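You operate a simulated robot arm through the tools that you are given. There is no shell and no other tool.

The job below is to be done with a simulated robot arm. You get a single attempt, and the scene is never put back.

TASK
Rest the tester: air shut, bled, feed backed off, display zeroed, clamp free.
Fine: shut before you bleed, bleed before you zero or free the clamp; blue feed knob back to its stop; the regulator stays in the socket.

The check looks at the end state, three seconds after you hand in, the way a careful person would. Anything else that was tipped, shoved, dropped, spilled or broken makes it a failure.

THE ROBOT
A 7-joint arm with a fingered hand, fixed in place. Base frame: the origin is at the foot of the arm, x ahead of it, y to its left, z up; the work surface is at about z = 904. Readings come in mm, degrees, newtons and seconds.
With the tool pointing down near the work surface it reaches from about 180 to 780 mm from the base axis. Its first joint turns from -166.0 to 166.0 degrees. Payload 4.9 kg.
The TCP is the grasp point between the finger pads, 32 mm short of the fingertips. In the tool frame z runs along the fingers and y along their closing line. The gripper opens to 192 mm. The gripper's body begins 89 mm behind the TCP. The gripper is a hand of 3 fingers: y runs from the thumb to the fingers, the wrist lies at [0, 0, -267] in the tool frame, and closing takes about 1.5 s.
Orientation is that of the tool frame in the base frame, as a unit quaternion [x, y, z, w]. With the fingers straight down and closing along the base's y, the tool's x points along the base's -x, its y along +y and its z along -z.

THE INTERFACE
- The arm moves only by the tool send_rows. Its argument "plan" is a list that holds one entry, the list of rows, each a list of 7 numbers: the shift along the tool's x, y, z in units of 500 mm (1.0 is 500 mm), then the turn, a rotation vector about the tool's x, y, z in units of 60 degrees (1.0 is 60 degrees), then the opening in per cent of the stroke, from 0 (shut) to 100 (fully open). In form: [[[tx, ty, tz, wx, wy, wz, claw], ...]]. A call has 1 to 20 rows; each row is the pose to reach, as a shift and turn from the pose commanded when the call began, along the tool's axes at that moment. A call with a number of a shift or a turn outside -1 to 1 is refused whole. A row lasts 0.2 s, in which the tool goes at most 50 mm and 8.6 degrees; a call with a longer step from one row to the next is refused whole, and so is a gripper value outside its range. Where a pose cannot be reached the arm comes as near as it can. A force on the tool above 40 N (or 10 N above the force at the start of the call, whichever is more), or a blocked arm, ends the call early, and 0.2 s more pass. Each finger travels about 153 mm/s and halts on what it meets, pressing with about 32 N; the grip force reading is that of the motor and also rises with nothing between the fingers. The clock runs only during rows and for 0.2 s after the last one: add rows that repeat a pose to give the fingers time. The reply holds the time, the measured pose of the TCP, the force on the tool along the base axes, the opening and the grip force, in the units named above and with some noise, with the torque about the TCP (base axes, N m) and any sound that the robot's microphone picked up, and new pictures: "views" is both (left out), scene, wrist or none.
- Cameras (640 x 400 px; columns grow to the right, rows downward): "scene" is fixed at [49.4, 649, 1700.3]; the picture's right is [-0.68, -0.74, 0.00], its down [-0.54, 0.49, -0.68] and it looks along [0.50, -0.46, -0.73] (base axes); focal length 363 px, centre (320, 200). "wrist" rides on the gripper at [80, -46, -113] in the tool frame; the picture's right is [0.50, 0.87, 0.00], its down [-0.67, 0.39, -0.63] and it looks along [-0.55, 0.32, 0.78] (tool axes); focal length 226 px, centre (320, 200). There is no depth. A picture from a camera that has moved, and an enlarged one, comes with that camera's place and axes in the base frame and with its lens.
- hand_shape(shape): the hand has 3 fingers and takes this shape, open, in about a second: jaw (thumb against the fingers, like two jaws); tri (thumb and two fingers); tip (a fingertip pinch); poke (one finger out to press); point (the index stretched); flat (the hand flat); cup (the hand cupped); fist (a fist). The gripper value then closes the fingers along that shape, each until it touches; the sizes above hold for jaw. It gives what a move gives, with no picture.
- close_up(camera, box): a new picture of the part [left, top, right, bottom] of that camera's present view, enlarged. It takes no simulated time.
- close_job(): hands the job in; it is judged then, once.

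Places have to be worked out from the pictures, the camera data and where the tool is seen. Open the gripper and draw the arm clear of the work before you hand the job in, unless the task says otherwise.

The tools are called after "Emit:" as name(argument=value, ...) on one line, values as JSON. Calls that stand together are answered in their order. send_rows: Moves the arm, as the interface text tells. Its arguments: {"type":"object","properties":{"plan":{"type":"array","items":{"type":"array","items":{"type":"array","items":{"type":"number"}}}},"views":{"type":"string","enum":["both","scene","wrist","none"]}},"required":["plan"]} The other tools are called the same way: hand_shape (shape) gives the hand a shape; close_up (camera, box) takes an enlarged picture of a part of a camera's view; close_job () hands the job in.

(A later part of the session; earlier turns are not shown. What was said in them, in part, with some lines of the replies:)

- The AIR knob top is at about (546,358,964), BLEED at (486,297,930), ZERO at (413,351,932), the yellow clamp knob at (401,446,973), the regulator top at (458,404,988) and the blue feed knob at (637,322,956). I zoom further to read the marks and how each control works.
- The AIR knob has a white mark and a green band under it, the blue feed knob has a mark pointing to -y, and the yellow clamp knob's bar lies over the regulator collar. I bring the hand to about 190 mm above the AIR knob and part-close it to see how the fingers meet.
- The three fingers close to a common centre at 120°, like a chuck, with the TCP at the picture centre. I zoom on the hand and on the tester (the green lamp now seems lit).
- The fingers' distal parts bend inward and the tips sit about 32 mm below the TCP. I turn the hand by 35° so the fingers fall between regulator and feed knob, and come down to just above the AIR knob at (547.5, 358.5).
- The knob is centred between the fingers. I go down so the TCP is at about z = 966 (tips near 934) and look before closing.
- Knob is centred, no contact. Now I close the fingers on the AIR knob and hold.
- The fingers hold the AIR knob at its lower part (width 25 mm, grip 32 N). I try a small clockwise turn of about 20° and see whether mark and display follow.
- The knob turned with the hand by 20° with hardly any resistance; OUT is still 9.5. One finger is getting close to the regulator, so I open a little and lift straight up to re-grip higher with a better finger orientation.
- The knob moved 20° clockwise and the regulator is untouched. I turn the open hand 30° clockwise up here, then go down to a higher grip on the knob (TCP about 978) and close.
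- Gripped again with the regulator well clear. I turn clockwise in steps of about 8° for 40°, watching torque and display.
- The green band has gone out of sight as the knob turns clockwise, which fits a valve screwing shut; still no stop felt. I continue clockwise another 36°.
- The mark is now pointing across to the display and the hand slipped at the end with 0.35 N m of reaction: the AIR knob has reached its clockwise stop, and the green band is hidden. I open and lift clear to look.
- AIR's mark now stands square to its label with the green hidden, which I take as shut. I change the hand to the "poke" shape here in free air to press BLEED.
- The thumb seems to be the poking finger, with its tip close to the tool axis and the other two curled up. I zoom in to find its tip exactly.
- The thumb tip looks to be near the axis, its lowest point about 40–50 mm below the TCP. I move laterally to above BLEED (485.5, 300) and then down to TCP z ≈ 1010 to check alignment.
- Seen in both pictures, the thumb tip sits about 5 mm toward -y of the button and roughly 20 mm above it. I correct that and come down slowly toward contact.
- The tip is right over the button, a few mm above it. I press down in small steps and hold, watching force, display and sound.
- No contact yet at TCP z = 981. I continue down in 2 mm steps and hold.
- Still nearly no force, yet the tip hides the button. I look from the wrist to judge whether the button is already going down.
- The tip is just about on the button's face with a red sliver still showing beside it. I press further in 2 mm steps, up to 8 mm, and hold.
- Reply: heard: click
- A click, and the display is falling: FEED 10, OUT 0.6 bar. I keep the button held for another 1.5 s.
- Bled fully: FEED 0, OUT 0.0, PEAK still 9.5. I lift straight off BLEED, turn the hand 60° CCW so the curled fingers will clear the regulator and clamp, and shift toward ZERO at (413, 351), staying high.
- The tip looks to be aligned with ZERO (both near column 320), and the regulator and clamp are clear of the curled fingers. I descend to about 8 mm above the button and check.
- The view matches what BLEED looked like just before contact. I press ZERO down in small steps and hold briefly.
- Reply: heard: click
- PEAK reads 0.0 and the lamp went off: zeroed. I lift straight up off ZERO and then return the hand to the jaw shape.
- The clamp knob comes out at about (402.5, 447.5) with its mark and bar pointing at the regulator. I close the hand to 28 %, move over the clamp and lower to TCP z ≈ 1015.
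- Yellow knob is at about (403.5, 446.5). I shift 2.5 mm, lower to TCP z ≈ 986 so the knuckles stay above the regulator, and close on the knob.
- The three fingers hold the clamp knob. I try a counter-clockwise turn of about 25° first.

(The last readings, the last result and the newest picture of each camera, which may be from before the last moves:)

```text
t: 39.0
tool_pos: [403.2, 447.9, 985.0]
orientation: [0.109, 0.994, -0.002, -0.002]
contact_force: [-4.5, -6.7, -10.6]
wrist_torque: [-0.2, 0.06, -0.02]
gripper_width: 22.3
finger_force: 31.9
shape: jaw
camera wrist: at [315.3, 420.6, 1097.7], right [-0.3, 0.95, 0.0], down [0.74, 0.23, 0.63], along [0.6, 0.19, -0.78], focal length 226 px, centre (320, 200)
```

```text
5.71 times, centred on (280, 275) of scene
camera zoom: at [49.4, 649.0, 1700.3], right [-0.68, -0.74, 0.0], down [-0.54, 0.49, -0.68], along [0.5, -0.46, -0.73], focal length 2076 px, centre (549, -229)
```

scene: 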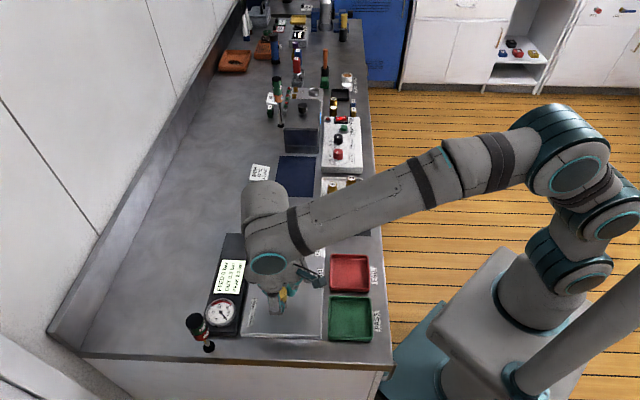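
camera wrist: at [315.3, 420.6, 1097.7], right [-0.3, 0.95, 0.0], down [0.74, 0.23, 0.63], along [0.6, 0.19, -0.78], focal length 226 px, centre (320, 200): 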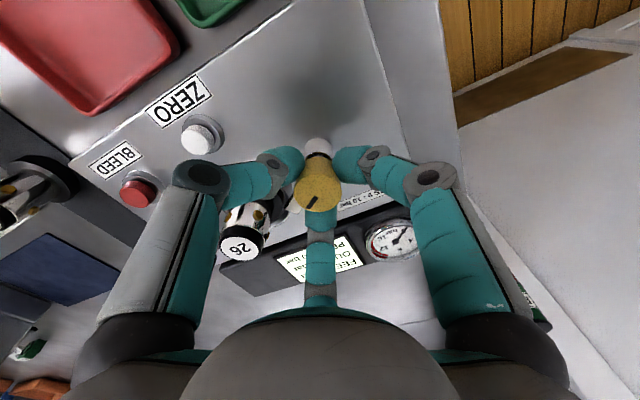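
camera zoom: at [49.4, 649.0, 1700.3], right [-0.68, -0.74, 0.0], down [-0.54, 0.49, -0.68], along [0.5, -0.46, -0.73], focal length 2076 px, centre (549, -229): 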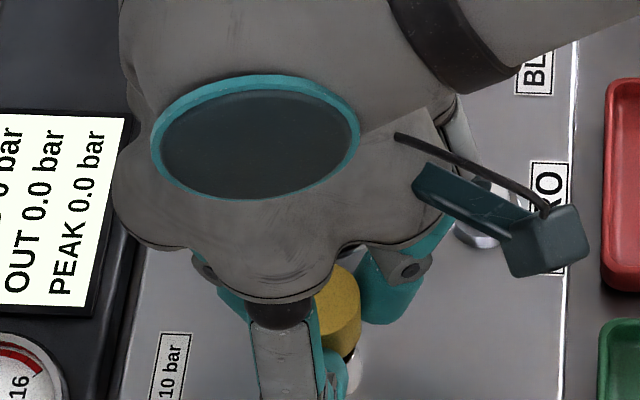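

The knob and bar follow the hand counter-clockwise without resistance and the bar is coming off the collar. I continue another 26° while watching the thumb's clearance to the regulator.

Emit:
send_rows(plan=[[[0, 0, 0, 0, 0, -0.1, 0], [0, 0, 0, 0, 0, -0.2, 0], [0, 0, 0, 0, 0, -0.3, 0], [0, 0, 0, 0, 0, -0.43, 0], [0, 0, 0, 0, 0, -0.43, 0]]])

Emit:
close_up(camera="wrist", box=[200, 80, 420, 240])

```text
t: 40.2
tool_pos: [403.4, 446.9, 986.2]
orientation: [-0.116, 0.993, -0.001, 0.0]
contact_force: [-6.8, -9.4, -15.2]
wrist_torque: [-0.32, 0.22, -0.02]
gripper_width: 22.1
finger_force: 32.0
shape: jaw
camera wrist: at [336.4, 385.5, 1097.9], right [-0.69, 0.73, 0.0], down [0.57, 0.53, 0.63], along [0.46, 0.43, -0.78], focal length 226 px, centre (320, 200)
```

scene: 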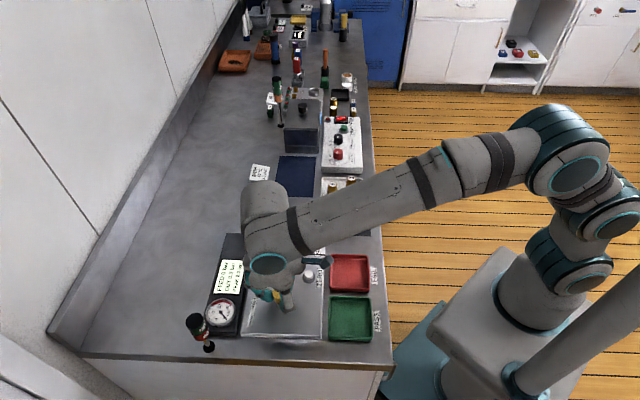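
wrist: 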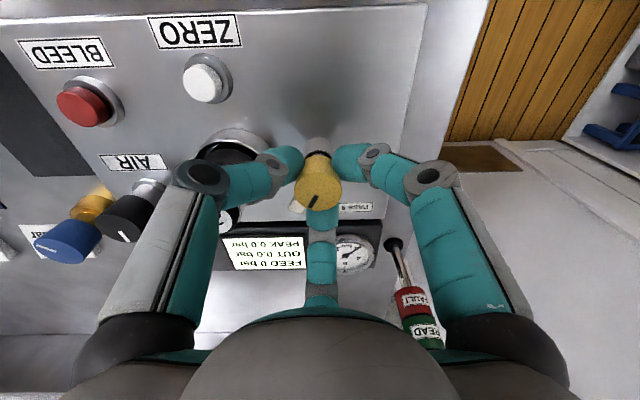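

```text
2.50 times, centred on (310, 160) of wrist
camera zoom: at [336.4, 385.5, 1097.9], right [-0.69, 0.73, 0.0], down [0.57, 0.53, 0.63], along [0.46, 0.43, -0.78], focal length 565 px, centre (345, 300)
```

zoom: 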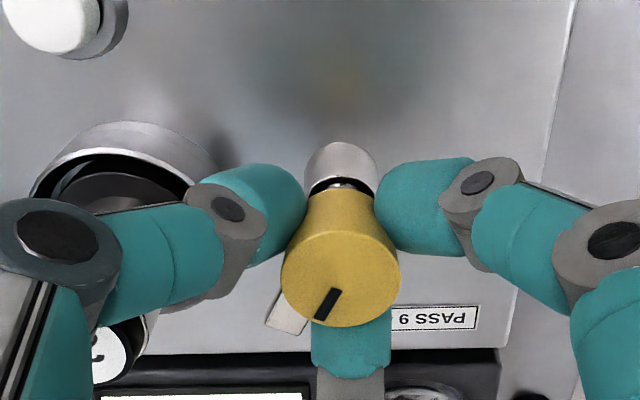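

The bar has swung about 50° clear of the socket with no slip. I release, lift, turn the hand back 50°, and re-grip to swing the bar the rest of the way.

Emit:
send_rows(plan=[[[0, 0, 0, 0, 0, 0, 12], [0, 0, 0, 0, 0, 0, 28], [0, 0, 0, 0, 0, 0, 28], [0, 0, -0.03, 0, 0, 0, 28], [0, 0, -0.08, 0, 0, 0, 28], [0, 0, -0.08, 0, 0, 0.13, 28], [0, 0, -0.08, 0, 0, 0.26, 28], [0, 0, -0.08, 0, 0, 0.39, 28], [0, 0, -0.08, 0, 0, 0.52, 28], [0, 0, -0.08, 0, 0, 0.65, 28], [0, 0, -0.08, 0, 0, 0.78, 28], [0, 0, -0.08, 0, 0, 0.83, 28], [0, 0, -0.08, 0, 0, 0.83, 28]]])

Emit:
close_up(camera="wrist", box=[200, 80, 420, 240])

Emit:
close_up(camera="scene", box=[240, 220, 340, 310])

```text
t: 43.0
tool_pos: [404.1, 447.7, 1027.7]
orientation: [0.315, 0.949, 0.0, 0.0]
contact_force: [0.1, -0.5, 0.2]
wrist_torque: [-0.02, 0.0, 0.03]
gripper_width: 53.6
finger_force: 0.1
shape: jaw
camera wrist: at [312.6, 459.2, 1138.8], right [0.12, 0.99, 0.0], down [0.77, -0.09, 0.63], along [0.63, -0.07, -0.78], focal length 226 px, centre (320, 200)
```

scene: 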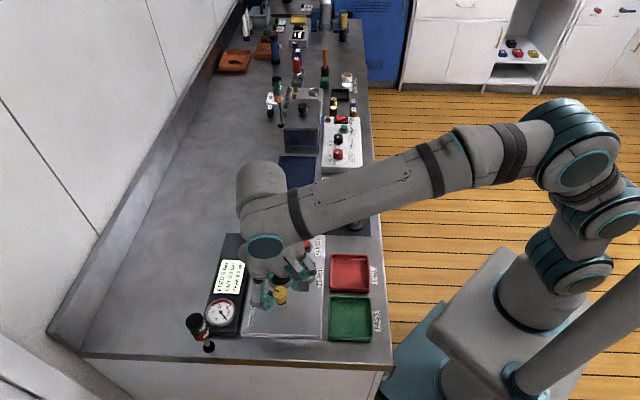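
wrist: 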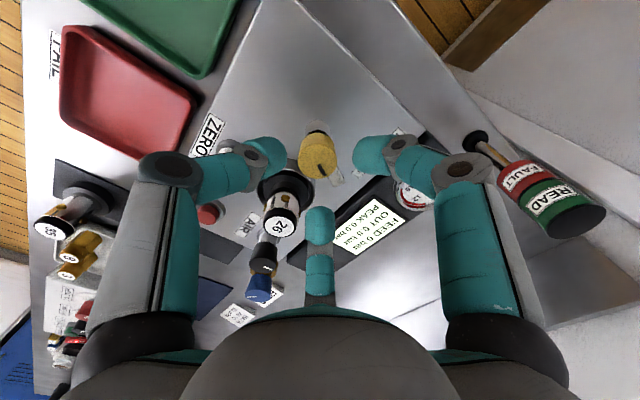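

```text
2.50 times, centred on (310, 160) of wrist
camera zoom: at [312.6, 459.2, 1138.8], right [0.12, 0.99, 0.0], down [0.77, -0.09, 0.63], along [0.63, -0.07, -0.78], focal length 565 px, centre (345, 300)
```

zoom: 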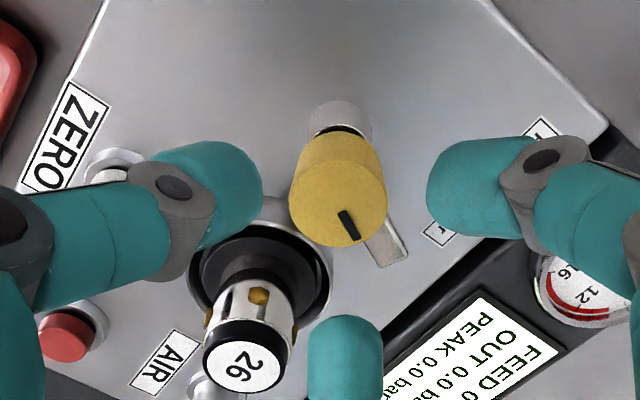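

```text
4.44 times, centred on (290, 265) of scene
camera zoom: at [49.4, 649.0, 1700.3], right [-0.68, -0.74, 0.0], down [-0.54, 0.49, -0.68], along [0.5, -0.46, -0.73], focal length 1615 px, centre (453, -89)
```

zoom: 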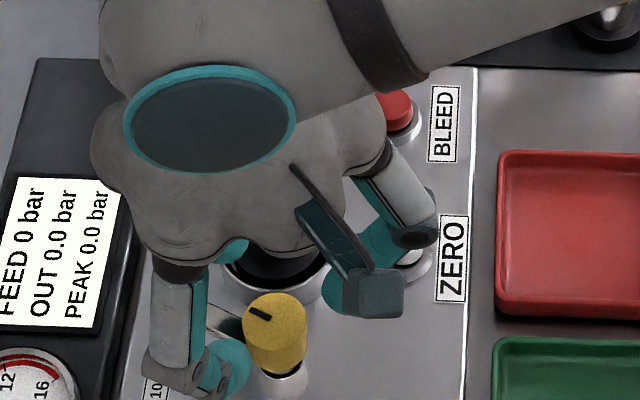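

The bar points about 15° now, clear of the regulator which still stands in its socket. I go down again, grip and turn a further 45° CCW.

Emit:
send_rows(plan=[[[0, 0, 0.03, 0, 0, 0, 28], [0, 0, 0.06, 0, 0, 0, 28], [0, 0, 0.08, 0, 0, 0, 28], [0, 0, 0.08, 0, 0, 0, 18], [0, 0, 0.08, 0, 0, 0, 8], [0, 0, 0.08, 0, 0, 0, 0], [0, 0, 0.08, 0, 0, 0, 0], [0, 0, 0.08, 0, 0, 0, 0], [0, 0, 0.08, 0, 0, -0.1, 0], [0, 0, 0.08, 0, 0, -0.2, 0], [0, 0, 0.08, 0, 0, -0.3, 0], [0, 0, 0.08, 0, 0, -0.4, 0], [0, 0, 0.08, 0, 0, -0.5, 0], [0, 0, 0.08, 0, 0, -0.6, 0], [0, 0, 0.08, 0, 0, -0.6, 0]]])

Emit:
close_up(camera="wrist", box=[200, 80, 420, 240])

```text
t: 46.2
tool_pos: [403.7, 447.6, 986.0]
orientation: [0.005, 1.0, -0.001, 0.0]
contact_force: [-19.9, -4.0, -9.6]
wrist_torque: [-0.19, 0.48, -0.28]
gripper_width: 21.5
finger_force: 32.5
shape: jaw
camera wrist: at [322.9, 403.9, 1097.9], right [-0.49, 0.87, 0.0], down [0.68, 0.38, 0.63], along [0.55, 0.31, -0.78], focal length 226 px, centre (320, 200)
```

scene: 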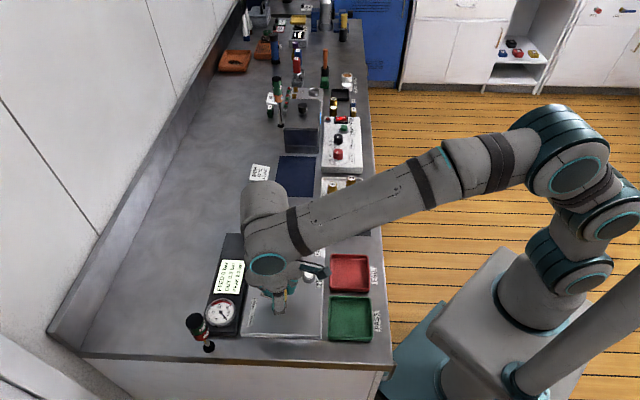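
wrist: 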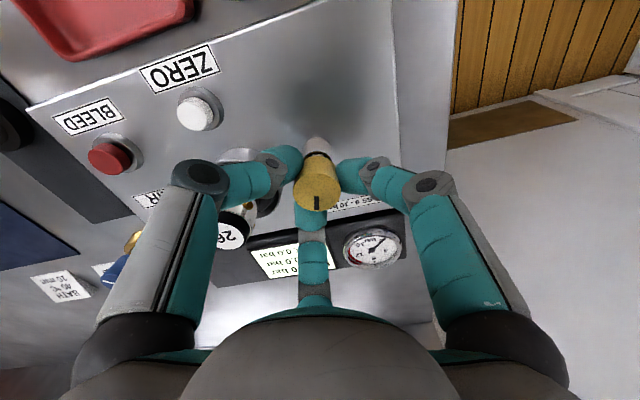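

```text
2.50 times, centred on (310, 160) of wrist
camera zoom: at [322.9, 403.9, 1097.9], right [-0.49, 0.87, 0.0], down [0.68, 0.38, 0.63], along [0.55, 0.31, -0.78], focal length 565 px, centre (345, 300)
```

zoom: 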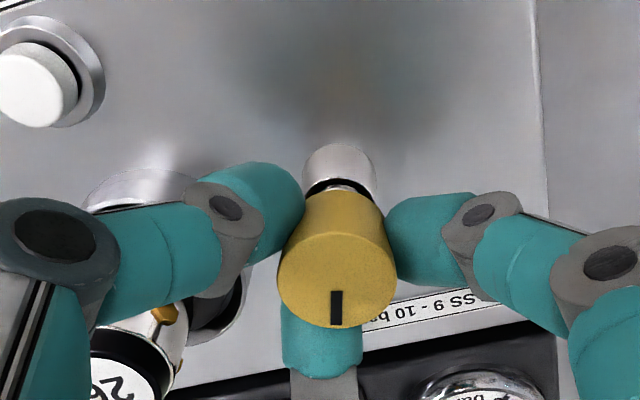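

The knob has stopped at roughly 66° from where it began (hand slipped, reaction felt): the clamp is at its open stop. I release and lift away to look.

Emit:
send_rows(plan=[[[0, 0, 0, 0, 0, 0, 12], [0, 0, 0, 0, 0, 0, 28], [0, 0, 0, 0, 0, 0, 28], [0, 0, -0.03, 0, 0, 0, 28], [0, 0, -0.09, 0, 0, 0, 28], [0, 0, -0.18, 0, 0, 0, 28], [0, 0, -0.26, 0, 0, 0, 28], [0, 0, -0.26, 0, 0, 0, 28]]])

Emit:
close_up(camera="wrist", box=[220, 20, 420, 200])

Emit:
close_up(camera="scene", box=[190, 200, 350, 330])

```text
t: 48.0
tool_pos: [402.0, 446.9, 1115.2]
orientation: [0.005, 1.0, 0.0, 0.0]
contact_force: [-0.6, -0.5, -1.0]
wrist_torque: [0.01, -0.01, 0.0]
gripper_width: 53.6
finger_force: 0.1
shape: jaw
camera wrist: at [322.5, 402.9, 1227.7], right [-0.49, 0.87, 0.0], down [0.68, 0.38, 0.63], along [0.55, 0.31, -0.78], focal length 226 px, centre (320, 200)
```

scene: 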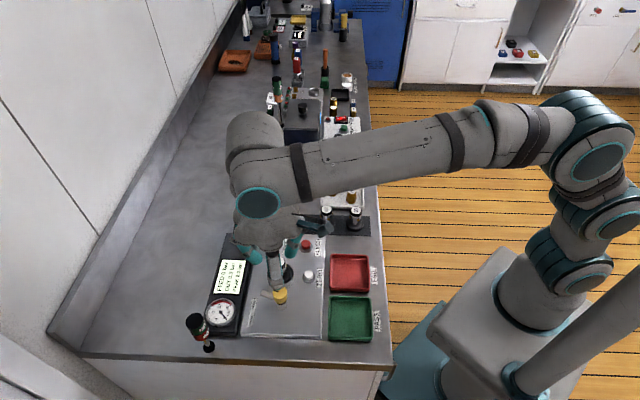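
wrist: 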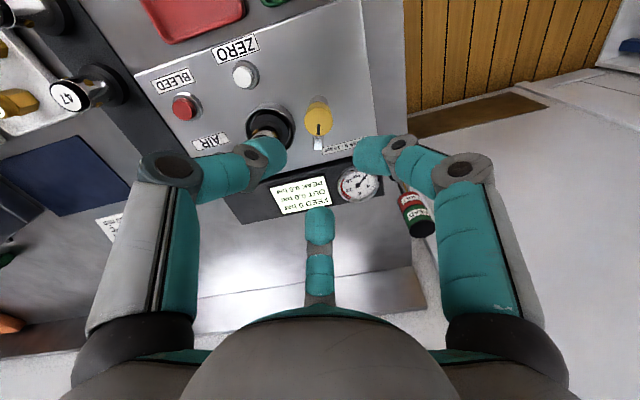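

```text
2.22 times, centred on (320, 110) of wrist
camera zoom: at [322.5, 402.9, 1227.7], right [-0.49, 0.87, 0.0], down [0.68, 0.38, 0.63], along [0.55, 0.31, -0.78], focal length 502 px, centre (320, 400)
```

zoom: 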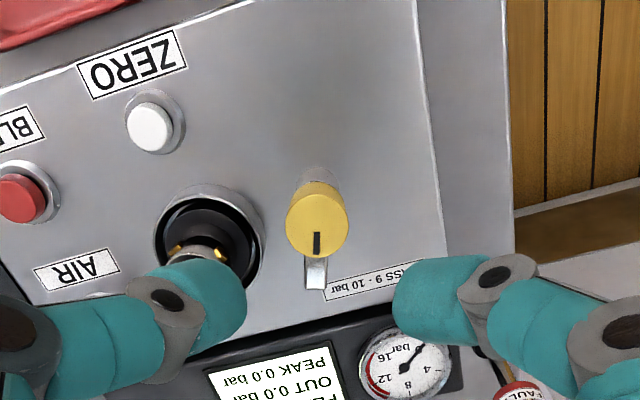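

```text
3.08 times, centred on (270, 265) of scene
camera zoom: at [49.4, 649.0, 1700.3], right [-0.68, -0.74, 0.0], down [-0.54, 0.49, -0.68], along [0.5, -0.46, -0.73], focal length 1118 px, centre (474, 0)
```

zoom: 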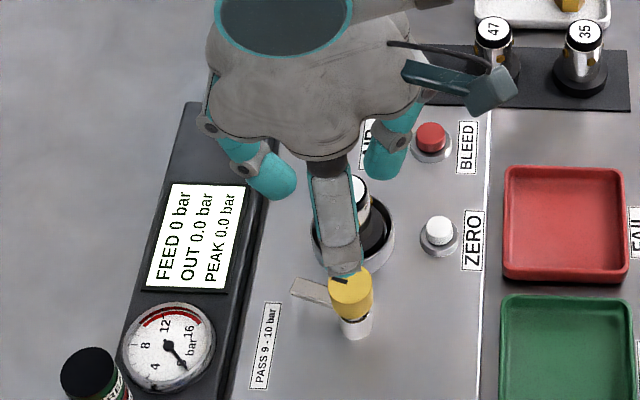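

Clamp bar swung clear, the regulator stands in its socket, display 0/0.0/0.0. Now the feed: I travel high over to the blue knob at about (637, 322), turning the hand 45° CW on the way so as to have counter-clockwise room.

Emit:
send_rows(plan=[[[-0.0675, -0.035, 0, 0, 0, 0.1, 30], [-0.135, -0.07, 0, 0, 0, 0.2, 35], [-0.2025, -0.105, 0, 0, 0, 0.3, 35], [-0.27, -0.14, 0, 0, 0, 0.42, 35], [-0.3375, -0.175, 0, 0, 0, 0.54, 35], [-0.405, -0.21, 0, 0, 0, 0.65, 35], [-0.4725, -0.2453, 0, 0, 0, 0.75, 35], [-0.4725, -0.2453, 0.08, 0, 0, 0.75, 35], [-0.4725, -0.2453, 0.16, 0, 0, 0.75, 35], [-0.4725, -0.2453, 0.16, 0, 0, 0.75, 35]]])

Emit:
close_up(camera="wrist", box=[220, 60, 420, 220])

Emit:
close_up(camera="scene", box=[200, 130, 350, 330])

```text
t: 50.2
tool_pos: [639.2, 323.7, 1037.0]
orientation: [0.387, 0.922, 0.0, 0.0]
contact_force: [0.2, 0.2, 0.8]
wrist_torque: [-0.02, 0.01, -0.03]
gripper_width: 67.0
finger_force: 0.0
shape: jaw
camera wrist: at [551.4, 349.1, 1149.2], right [0.27, 0.96, 0.0], down [0.75, -0.21, 0.63], along [0.61, -0.17, -0.78], focal length 226 px, centre (320, 200)
```

scene: 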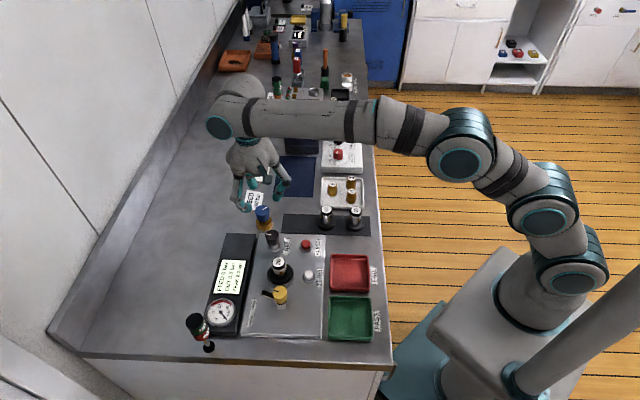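
wrist: 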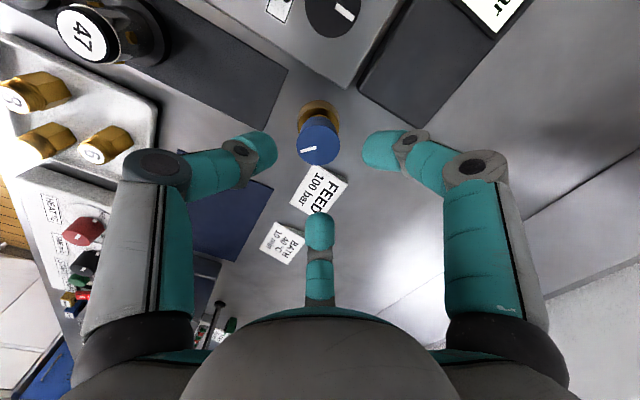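

```text
2.50 times, centred on (320, 140) of wrist
camera zoom: at [551.4, 349.1, 1149.2], right [0.27, 0.96, 0.0], down [0.75, -0.21, 0.63], along [0.61, -0.17, -0.78], focal length 565 px, centre (320, 350)
```

zoom: 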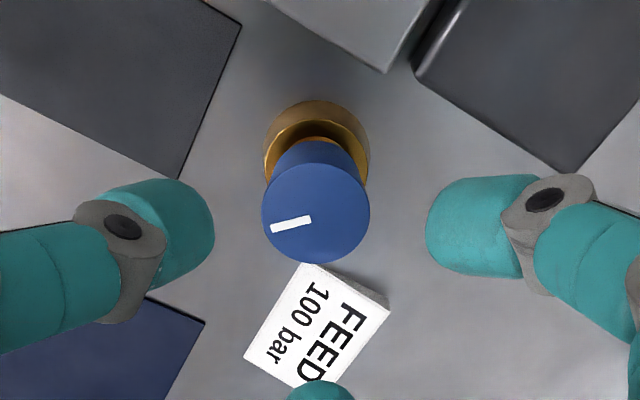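

```text
2.00 times, centred on (275, 230) of scene
camera zoom: at [49.4, 649.0, 1700.3], right [-0.68, -0.74, 0.0], down [-0.54, 0.49, -0.68], along [0.5, -0.46, -0.73], focal length 727 px, centre (410, 140)
```

zoom: 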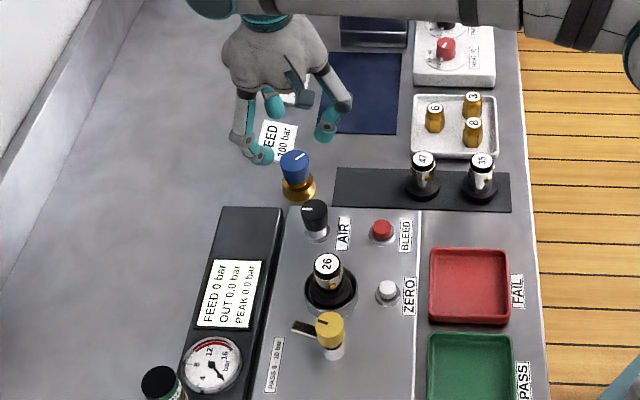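

Centred over the blue knob. I lower to TCP z ≈ 968 and close on it.

Emit:
send_rows(plan=[[[0, 0, 0.05, 0, 0, 0, 35], [0, 0, 0.1, 0, 0, 0, 35], [0, 0, 0.138, 0, 0, 0, 35], [0, 0, 0.138, 0, 0, 0, 35], [0, 0, 0.138, 0, 0, 0, 25], [0, 0, 0.138, 0, 0, 0, 14], [0, 0, 0.138, 0, 0, 0, 4], [0, 0, 0.138, 0, 0, 0, 0], [0, 0, 0.138, 0, 0, 0, 0]]])

Emit:
close_up(camera="wrist", box=[220, 80, 420, 240])

Emit:
close_up(camera="scene", box=[210, 150, 320, 250])

```text
t: 52.2
tool_pos: [639.5, 323.4, 966.1]
orientation: [0.388, 0.922, 0.0, -0.001]
contact_force: [0.2, -1.4, -6.2]
wrist_torque: [-0.05, 0.03, -0.05]
gripper_width: 30.8
finger_force: 32.2
shape: jaw
camera wrist: at [549.9, 348.6, 1078.0], right [0.27, 0.96, 0.0], down [0.75, -0.21, 0.63], along [0.61, -0.17, -0.78], focal length 226 px, centre (320, 200)
```

scene: 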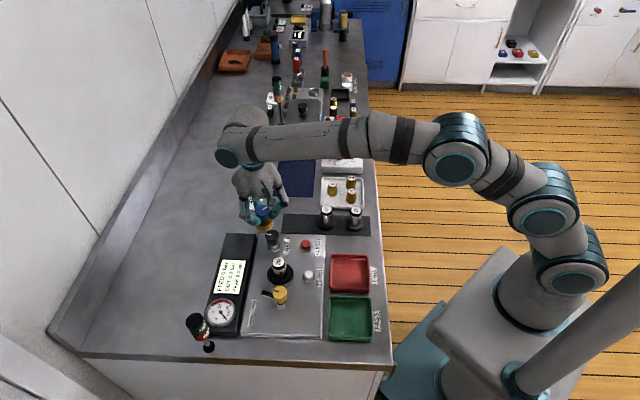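
wrist: 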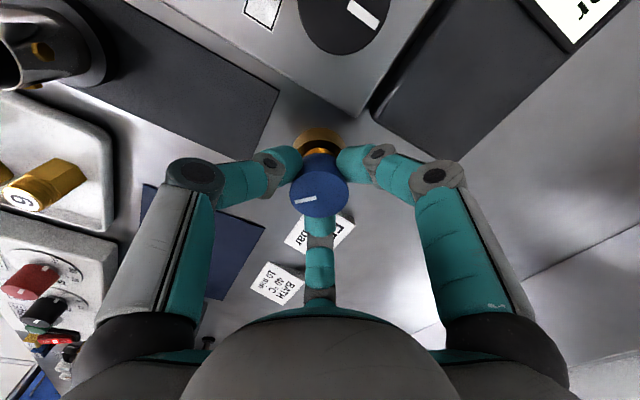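

```text
2.50 times, centred on (320, 160) of wrist
camera zoom: at [549.9, 348.6, 1078.0], right [0.27, 0.96, 0.0], down [0.75, -0.21, 0.63], along [0.61, -0.17, -0.78], focal length 565 px, centre (320, 300)
```

zoom: 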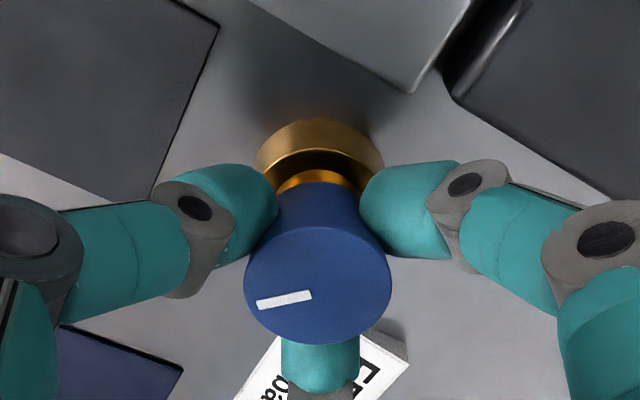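

```text
4.00 times, centred on (265, 200) of scene
camera zoom: at [49.4, 649.0, 1700.3], right [-0.68, -0.74, 0.0], down [-0.54, 0.49, -0.68], along [0.5, -0.46, -0.73], focal length 1453 px, centre (540, 200)
```

zoom: 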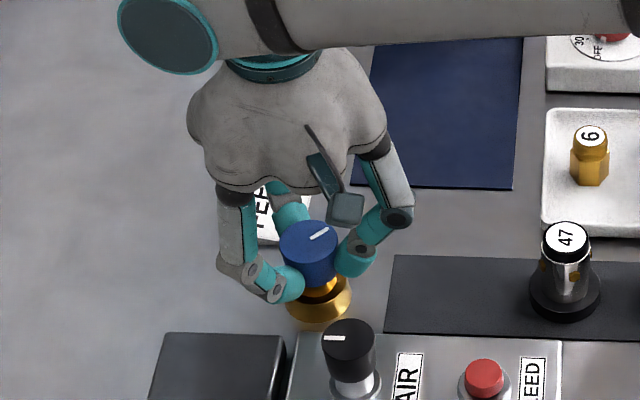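

The blue knob is held evenly (width 31 mm). I turn it counter-clockwise 50° and check for slip or a stop.

Emit:
send_rows(plan=[[[0, 0, 0, 0, 0, -0.12, 0], [0, 0, 0, 0, 0, -0.24, 0], [0, 0, 0, 0, 0, -0.36, 0], [0, 0, 0, 0, 0, -0.48, 0], [0, 0, 0, 0, 0, -0.6, 0], [0, 0, 0, 0, 0, -0.72, 0], [0, 0, 0, 0, 0, -0.84, 0], [0, 0, 0, 0, 0, -0.84, 0]]])

Emit:
close_up(camera="wrist", box=[220, 80, 420, 240])

Emit:
close_up(camera="scene", box=[200, 170, 330, 320])

```text
t: 54.0
tool_pos: [639.2, 322.4, 966.5]
orientation: [-0.043, 0.999, -0.001, -0.001]
contact_force: [-10.4, -7.4, -9.8]
wrist_torque: [-0.26, 0.27, -0.05]
gripper_width: 30.5
finger_force: 31.8
shape: jaw
camera wrist: at [563.9, 270.7, 1078.4], right [-0.57, 0.82, 0.0], down [0.64, 0.44, 0.63], along [0.52, 0.36, -0.78], focal length 226 px, centre (320, 200)
```

scene: 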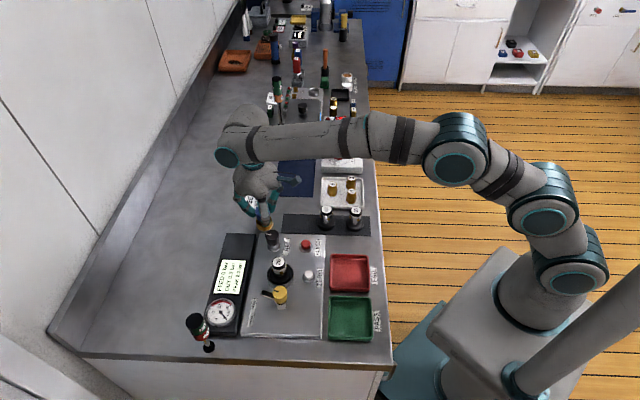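
wrist: 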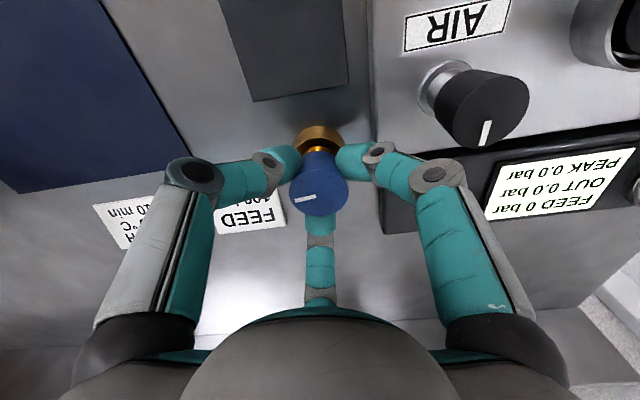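

```text
2.50 times, centred on (320, 160) of wrist
camera zoom: at [563.9, 270.7, 1078.4], right [-0.57, 0.82, 0.0], down [0.64, 0.44, 0.63], along [0.52, 0.36, -0.78], focal length 565 px, centre (320, 300)
```

zoom: 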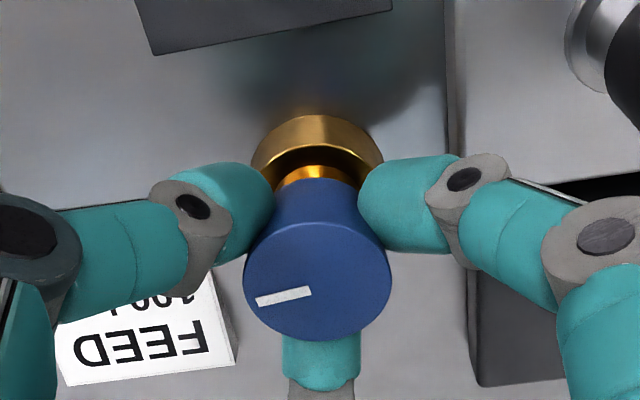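

```text
2.67 times, centred on (265, 245) of scene
camera zoom: at [49.4, 649.0, 1700.3], right [-0.68, -0.74, 0.0], down [-0.54, 0.49, -0.68], along [0.5, -0.46, -0.73], focal length 969 px, centre (467, 80)
```

zoom: 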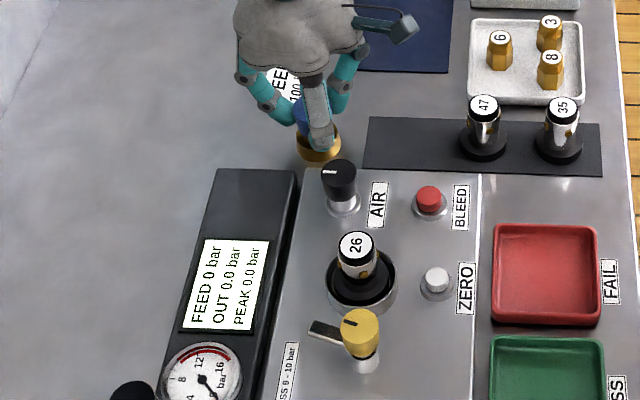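

The knob follows without slip. I continue counter-clockwise another 55°.

Emit:
send_rows(plan=[[[0, 0, 0, 0, 0, -0.12, 0], [0, 0, 0, 0, 0, -0.24, 0], [0, 0, 0, 0, 0, -0.36, 0], [0, 0, 0, 0, 0, -0.48, 0], [0, 0, 0, 0, 0, -0.6, 0], [0, 0, 0, 0, 0, -0.72, 0], [0, 0, 0, 0, 0, -0.84, 0], [0, 0, 0, 0, 0, -0.92, 0], [0, 0, 0, 0, 0, -0.92, 0]]])

Emit:
close_up(camera="wrist", box=[220, 80, 420, 240])

```text
t: 56.0
tool_pos: [638.4, 322.2, 966.8]
orientation: [-0.499, 0.866, -0.001, 0.0]
contact_force: [3.4, -15.1, -22.3]
wrist_torque: [-0.45, -0.18, -0.03]
gripper_width: 29.5
finger_force: 32.6
shape: jaw
camera wrist: at [639.0, 231.3, 1078.9], right [-1.0, 0.0, 0.0], down [0.0, 0.78, 0.63], along [0.0, 0.63, -0.78], focal length 226 px, centre (320, 200)
```

scene: 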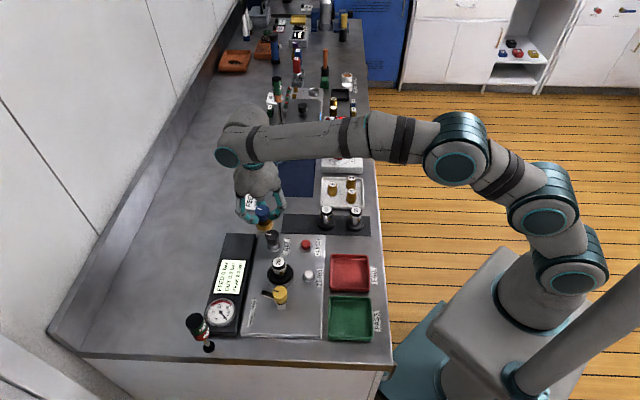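
wrist: 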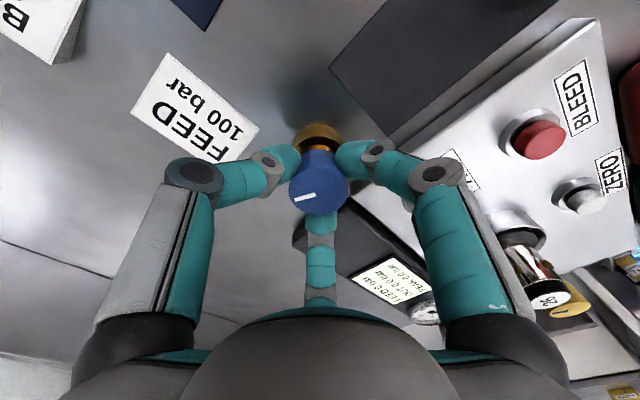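

```text
2.50 times, centred on (320, 160) of wrist
camera zoom: at [639.0, 231.3, 1078.9], right [-1.0, 0.0, 0.0], down [0.0, 0.78, 0.63], along [0.0, 0.63, -0.78], focal length 565 px, centre (320, 300)
```

zoom: 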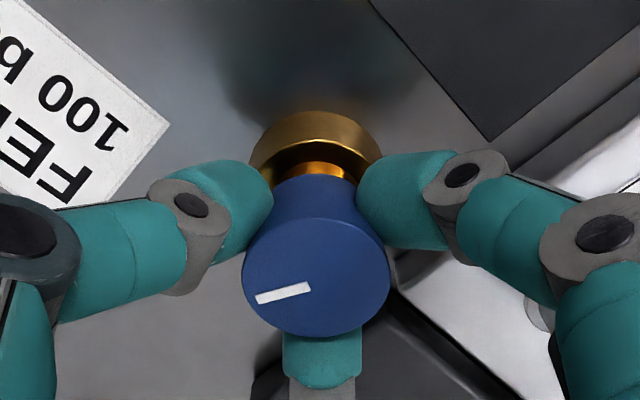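

105° turned so far with no stop yet, though side forces are building in the grip. I release, lift, wind the hand back 110° and look.

Emit:
send_rows(plan=[[[0, 0, 0, 0, 0, 0, 15], [0, 0, 0, 0, 0, 0, 35], [0, 0, 0, 0, 0, 0, 35], [0, 0, -0.04, 0, 0, 0, 35], [0, 0, -0.1, 0, 0, 0, 35], [0, 0, -0.1, 0, 0, 0.14, 35], [0, 0, -0.1, 0, 0, 0.28, 35], [0, 0, -0.1, 0, 0, 0.42, 35], [0, 0, -0.1, 0, 0, 0.56, 35], [0, 0, -0.1, 0, 0, 0.7, 35], [0, 0, -0.1, 0, 0, 0.84, 35], [0, 0, -0.1, 0, 0, 0.98, 35], [0, 0, -0.1, 0, 0, 1.0, 35], [0, 0, -0.1, 0, 0, 1.0, 35]]])

Emit:
send_rows(plan=[[[0, 0, 0, 0, 0, 0.14, 35], [0, 0, 0, 0, 0, 0.28, 35], [0, 0, 0, 0, 0, 0.42, 35], [0, 0, 0, 0, 0, 0.56, 35], [0, 0, 0, 0, 0, 0.7, 35], [0, 0, 0, 0, 0, 0.84, 35], [0, 0, 0, 0, 0, 0.84, 35]]])

Emit:
close_up(camera="wrist", box=[220, 60, 420, 220])

Emit:
close_up(camera="scene", box=[220, 180, 320, 260])

```text
t: 59.0
tool_pos: [638.9, 322.7, 1017.9]
orientation: [0.001, 1.0, 0.0, 0.0]
contact_force: [1.0, 0.7, 0.3]
wrist_torque: [-0.02, -0.02, -0.06]
gripper_width: 66.9
finger_force: 0.1
shape: jaw
camera wrist: at [559.3, 277.8, 1129.4], right [-0.5, 0.87, 0.0], down [0.67, 0.39, 0.63], along [0.55, 0.32, -0.78], focal length 226 px, centre (320, 200)
```

scene: 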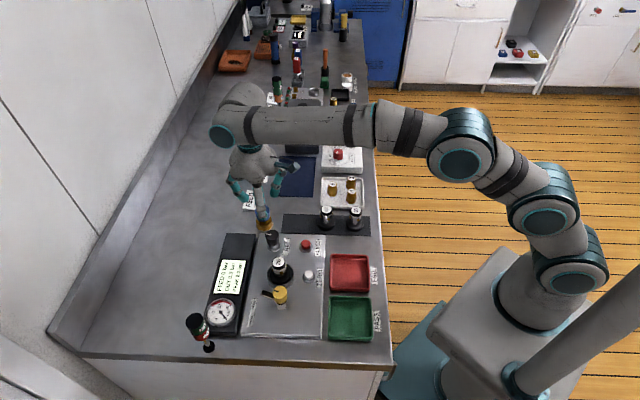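
wrist: 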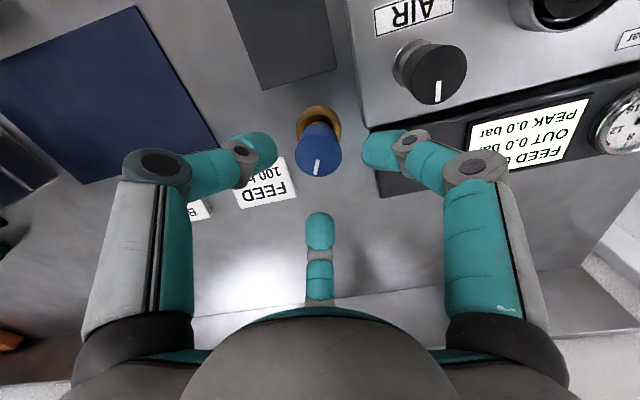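

```text
t: 60.6
tool_pos: [637.9, 323.4, 1017.6]
orientation: [0.426, 0.905, 0.001, 0.0]
contact_force: [-0.1, 0.5, 0.2]
wrist_torque: [0.0, -0.01, 0.0]
gripper_width: 66.7
finger_force: 0.1
shape: jaw
camera wrist: at [552.5, 355.7, 1129.2], right [0.35, 0.94, 0.0], down [0.73, -0.27, 0.63], along [0.59, -0.22, -0.78], focal length 226 px, centre (320, 200)
```

scene: 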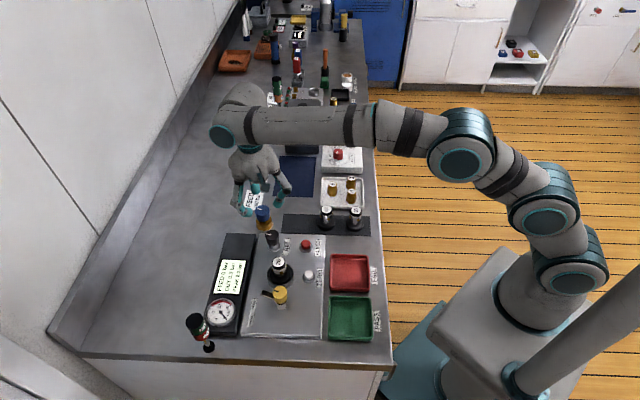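
wrist: 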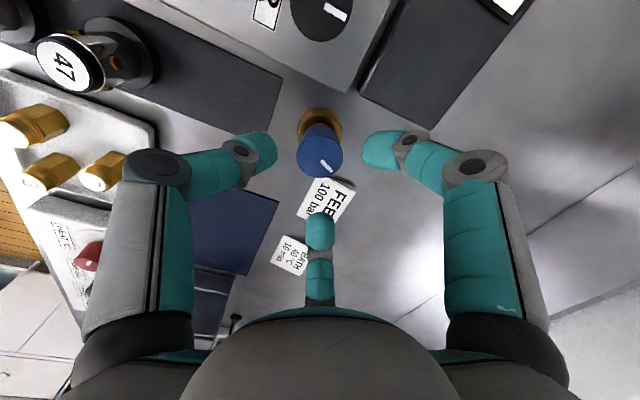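

```text
2.50 times, centred on (320, 140) of wrist
camera zoom: at [552.5, 355.7, 1129.2], right [0.35, 0.94, 0.0], down [0.73, -0.27, 0.63], along [0.59, -0.22, -0.78], focal length 565 px, centre (320, 350)
```

zoom: 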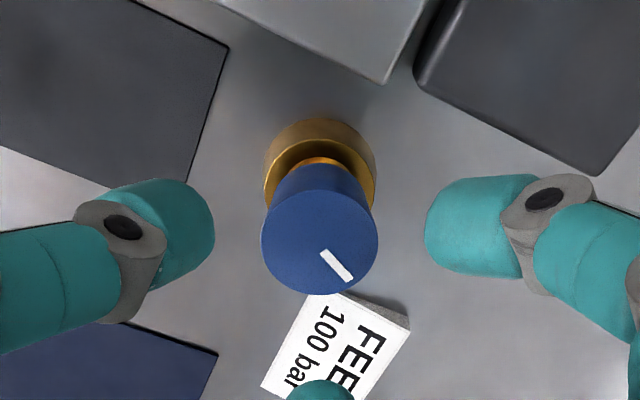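

```text
5.00 times, centred on (270, 220) of scene
camera zoom: at [49.4, 649.0, 1700.3], right [-0.68, -0.74, 0.0], down [-0.54, 0.49, -0.68], along [0.5, -0.46, -0.73], focal length 1816 px, centre (570, 100)
```

zoom: 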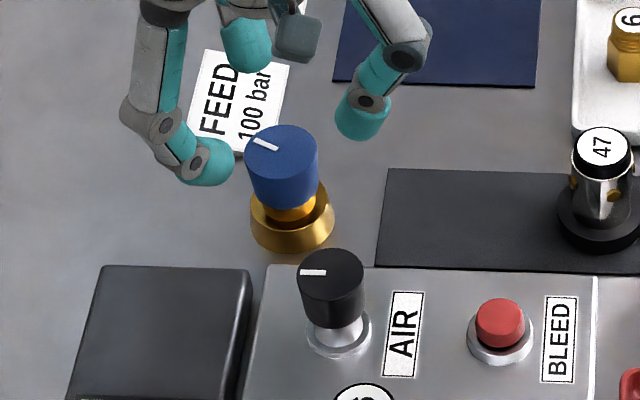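

The mark now points at about 18° (from -90°). I go down, re-grip and turn a further 55° CCW.

Emit:
send_rows(plan=[[[0, 0, 0.05, 0, 0, 0, 35], [0, 0, 0.1, 0, 0, 0, 35], [0, 0, 0.1, 0, 0, 0, 25], [0, 0, 0.1, 0, 0, 0, 14], [0, 0, 0.1, 0, 0, 0, 4], [0, 0, 0.1, 0, 0, 0, 0], [0, 0, 0.1, 0, 0, 0, 0], [0, 0, 0.1, 0, 0, -0.12, 0], [0, 0, 0.1, 0, 0, -0.24, 0], [0, 0, 0.1, 0, 0, -0.36, 0], [0, 0, 0.1, 0, 0, -0.48, 0], [0, 0, 0.1, 0, 0, -0.6, 0], [0, 0, 0.1, 0, 0, -0.72, 0], [0, 0, 0.1, 0, 0, -0.84, 0], [0, 0, 0.1, 0, 0, -0.92, 0], [0, 0, 0.1, 0, 0, -0.92, 0]]])

Emit:
close_up(camera="wrist", box=[220, 80, 420, 240])

```text
t: 64.0
tool_pos: [638.0, 321.3, 966.9]
orientation: [-0.042, 0.999, -0.001, -0.001]
contact_force: [-13.3, -2.4, -11.2]
wrist_torque: [-0.04, 0.4, -0.44]
gripper_width: 30.7
finger_force: 31.9
shape: jaw
camera wrist: at [562.8, 270.5, 1078.9], right [-0.57, 0.82, 0.0], down [0.64, 0.44, 0.63], along [0.52, 0.36, -0.78], focal length 226 px, centre (320, 200)
```

scene: 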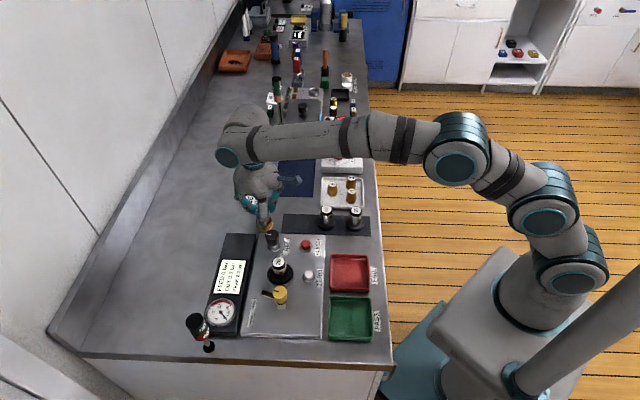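
wrist: 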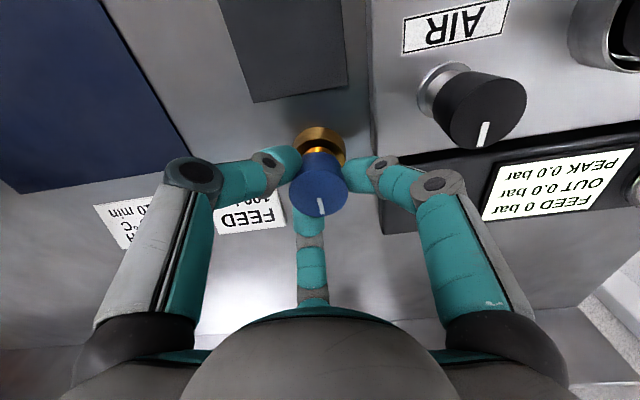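

```text
2.50 times, centred on (320, 160) of wrist
camera zoom: at [562.8, 270.5, 1078.9], right [-0.57, 0.82, 0.0], down [0.64, 0.44, 0.63], along [0.52, 0.36, -0.78], focal length 565 px, centre (320, 300)
```

zoom: 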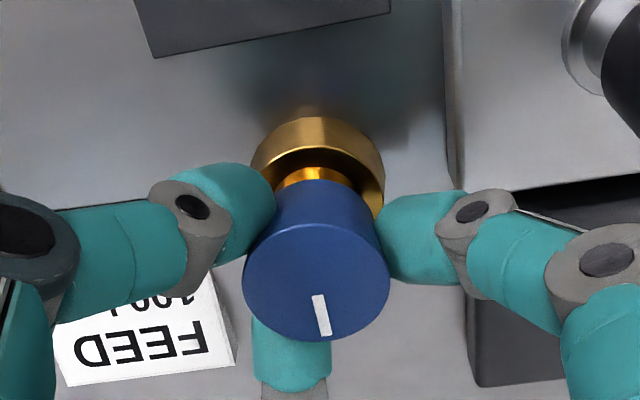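

Now the reaction torque is 0.44 N m and the mark has lagged the hand by about 30°: the blue knob is against its counter-clockwise stop. I release and lift clear to inspect everything.

Emit:
send_rows(plan=[[[0, 0, 0, 0, 0, 0, 15], [0, 0, 0, 0, 0, 0, 35], [0, 0, 0, 0, 0, 0, 35], [0, 0, -0.04, 0, 0, 0, 35], [0, 0, -0.1, 0, 0, 0, 35], [0, 0, -0.18, 0, 0, 0, 35], [0, 0, -0.26, 0, 0, 0, 35], [0, 0, -0.26, 0, 0, 0, 35]]])

Emit:
close_up(camera="wrist", box=[220, 40, 420, 200])

Emit:
close_up(camera="scene", box=[180, 190, 350, 350])

Emit:
close_up(camera="scene", box=[230, 190, 330, 260])

```text
t: 65.8
tool_pos: [636.6, 323.1, 1097.1]
orientation: [-0.042, 0.999, -0.001, 0.0]
contact_force: [-0.9, -0.4, -0.6]
wrist_torque: [0.01, 0.01, -0.01]
gripper_width: 67.0
finger_force: 0.2
shape: jaw
camera wrist: at [561.7, 271.3, 1209.2], right [-0.57, 0.82, 0.0], down [0.64, 0.44, 0.63], along [0.52, 0.36, -0.78], focal length 226 px, centre (320, 200)
```

scene: 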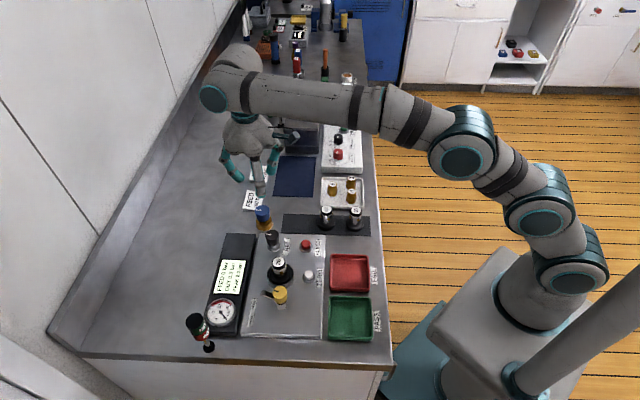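
wrist: 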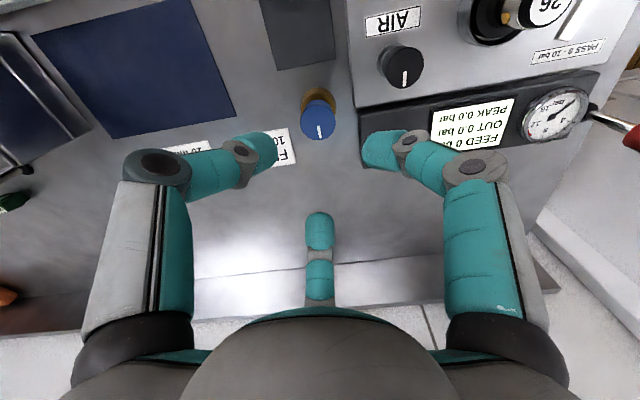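

```text
2.50 times, centred on (320, 120) of wrist
camera zoom: at [561.7, 271.3, 1209.2], right [-0.57, 0.82, 0.0], down [0.64, 0.44, 0.63], along [0.52, 0.36, -0.78], focal length 565 px, centre (320, 400)
```

zoom: 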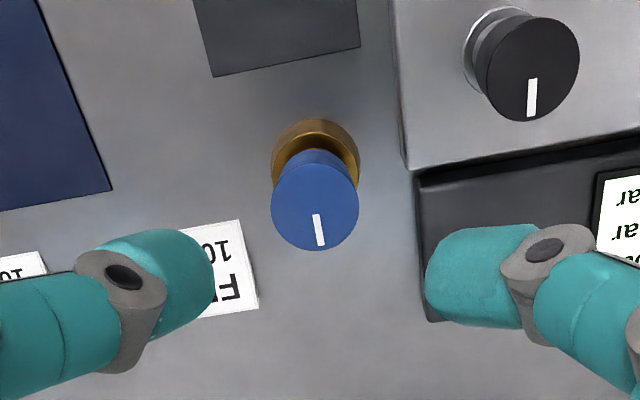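

```text
2.50 times, centred on (265, 270) of scene
camera zoom: at [49.4, 649.0, 1700.3], right [-0.68, -0.74, 0.0], down [-0.54, 0.49, -0.68], along [0.5, -0.46, -0.73], focal length 908 px, centre (458, 25)
```

zoom: 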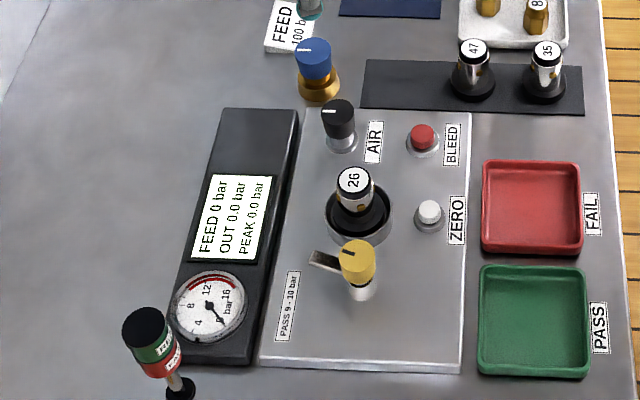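

```text
5.71 times, centred on (280, 225) of scene
camera zoom: at [49.4, 649.0, 1700.3], right [-0.68, -0.74, 0.0], down [-0.54, 0.49, -0.68], along [0.5, -0.46, -0.73], focal length 2076 px, centre (549, 57)
```

zoom: 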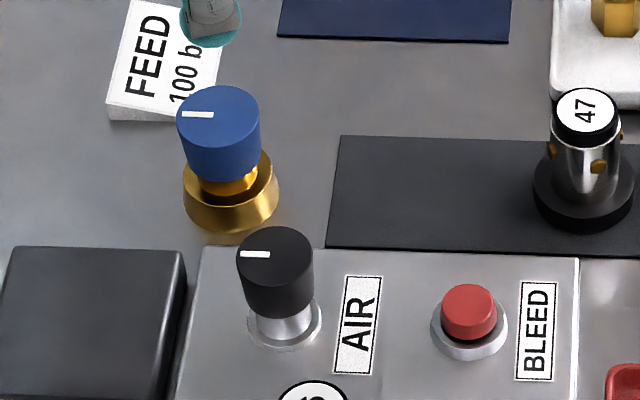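

AIR and FEED marks are both at their stops, clamp bar is off the regulator, display and gauge read zero, buttons are up and the card and parts are where they were. I lift, draw back to the starting place and open the hand.

Emit:
send_rows(plan=[[[0, 0, -0.08, 0, 0, 0, 35], [0, 0, -0.16, 0, 0, 0, 35], [0, 0, -0.24, 0, 0, 0, 40], [0.07, -0.02, -0.3, 0, 0, 0, 50], [0.15, -0.04, -0.33, 0, 0, 0, 60], [0.23, -0.06, -0.33, 0, 0, 0, 70], [0.31, -0.08, -0.33, 0, 0, 0, 80], [0.39, -0.1, -0.33, 0, 0, 0, 90], [0.47, -0.125, -0.33, 0, 0, 0, 100], [0.55, -0.145, -0.33, 0, 0, 0, 100], [0.55, -0.145, -0.33, 0, 0, 0, 100], [0.55, -0.145, -0.33, 0, 0, 0, 100]]])

Emit:
close_up(camera="scene", box=[180, 190, 350, 350])

Emit:
close_up(camera="wrist", box=[220, 90, 480, 250])

```text
t: 68.4
tool_pos: [368.6, 228.7, 1262.5]
orientation: [-0.042, 0.999, 0.0, 0.0]
contact_force: [0.0, 0.4, -0.7]
wrist_torque: [-0.01, 0.0, 0.02]
gripper_width: 192.1
finger_force: 0.1
shape: jaw
out of reach, approached as far as the arm can: row 3
camera wrist: at [294.0, 176.3, 1374.0], right [-0.57, 0.82, 0.0], down [0.64, 0.44, 0.63], along [0.52, 0.36, -0.78], focal length 226 px, centre (320, 200)
```

scene: 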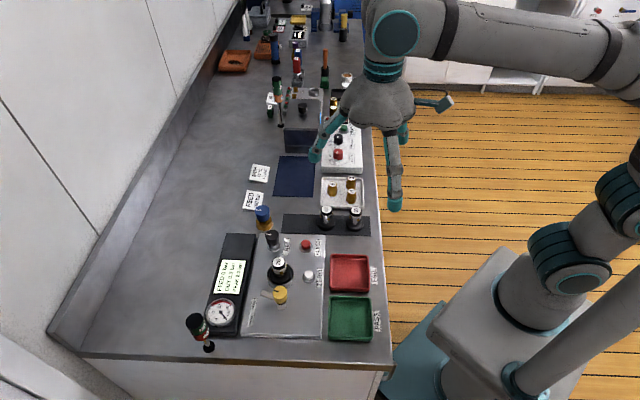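
wrist: 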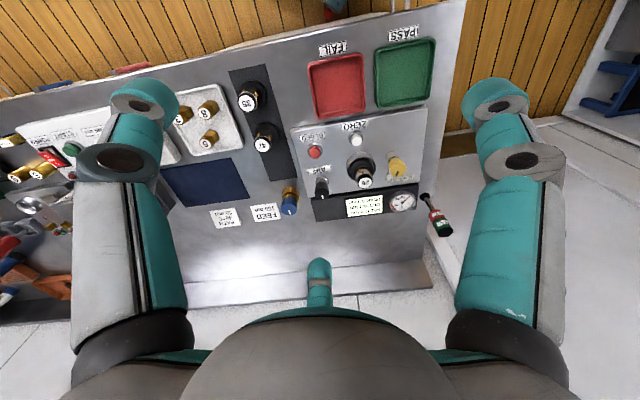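

```text
2.50 times, centred on (265, 270) of scene
camera zoom: at [49.4, 649.0, 1700.3], right [-0.68, -0.74, 0.0], down [-0.54, 0.49, -0.68], along [0.5, -0.46, -0.73], focal length 908 px, centre (458, 25)
```

zoom: 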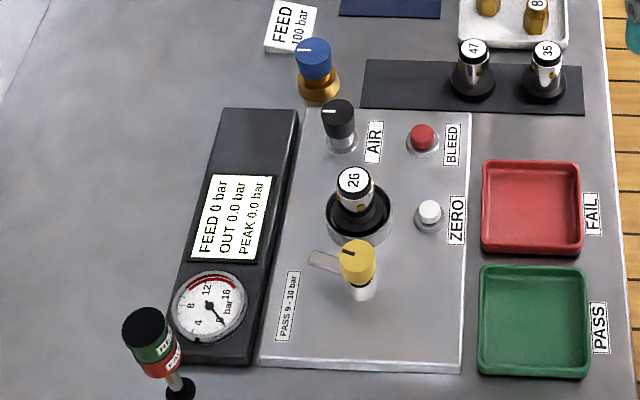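

```text
2.46 times, centred on (350, 170) of wrist
camera zoom: at [294.0, 176.3, 1374.0], right [-0.57, 0.82, 0.0], down [0.64, 0.44, 0.63], along [0.52, 0.36, -0.78], focal length 556 px, centre (246, 274)
```

zoom: 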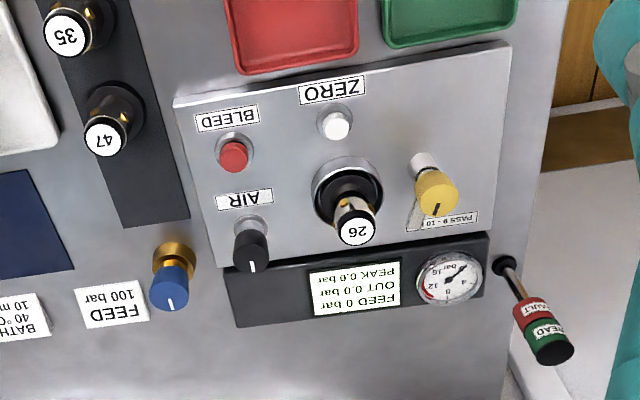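

The arm is clear with the hand open. AIR is shut at its stop, FEED and OUT are at 0, PEAK is 0.0, the blue knob is at its stop, the clamp bar is swung off, and the regulator is still in the socket, so I hand the job in.

Emit:
close_job()

```text
The job is handed in.
```

The tester is at rest and the job is handed in. I worked in the order you gave:

1. **Air:** shut by turning the AIR knob clockwise to its stop. The green band under the knob is now hidden.
2. **Bleed:** held the button until FEED read 0 and OUT read 0.0 bar.
3. **Zero:** pressed the button, and PEAK went from 9.5 to 0.0 bar. The gauge also reads zero.
4. **Clamp:** swung the bar counter-clockwise to its stop, about 66° from where it began. It is well clear of the regulator.
5. **Feed:** turned the blue knob back counter-clockwise to its stop, about 130° in all.

Regulator 26 is still upright in its socket. In the last pictures nothing else near the tester looked moved. The arm is back near its starting position with the hand open.

I judged the three knob stops by the fingers slipping and the resistance felt, not from any reading. After the AIR knob, the bleed pulling FEED and OUT down to zero also fits the valve being shut.
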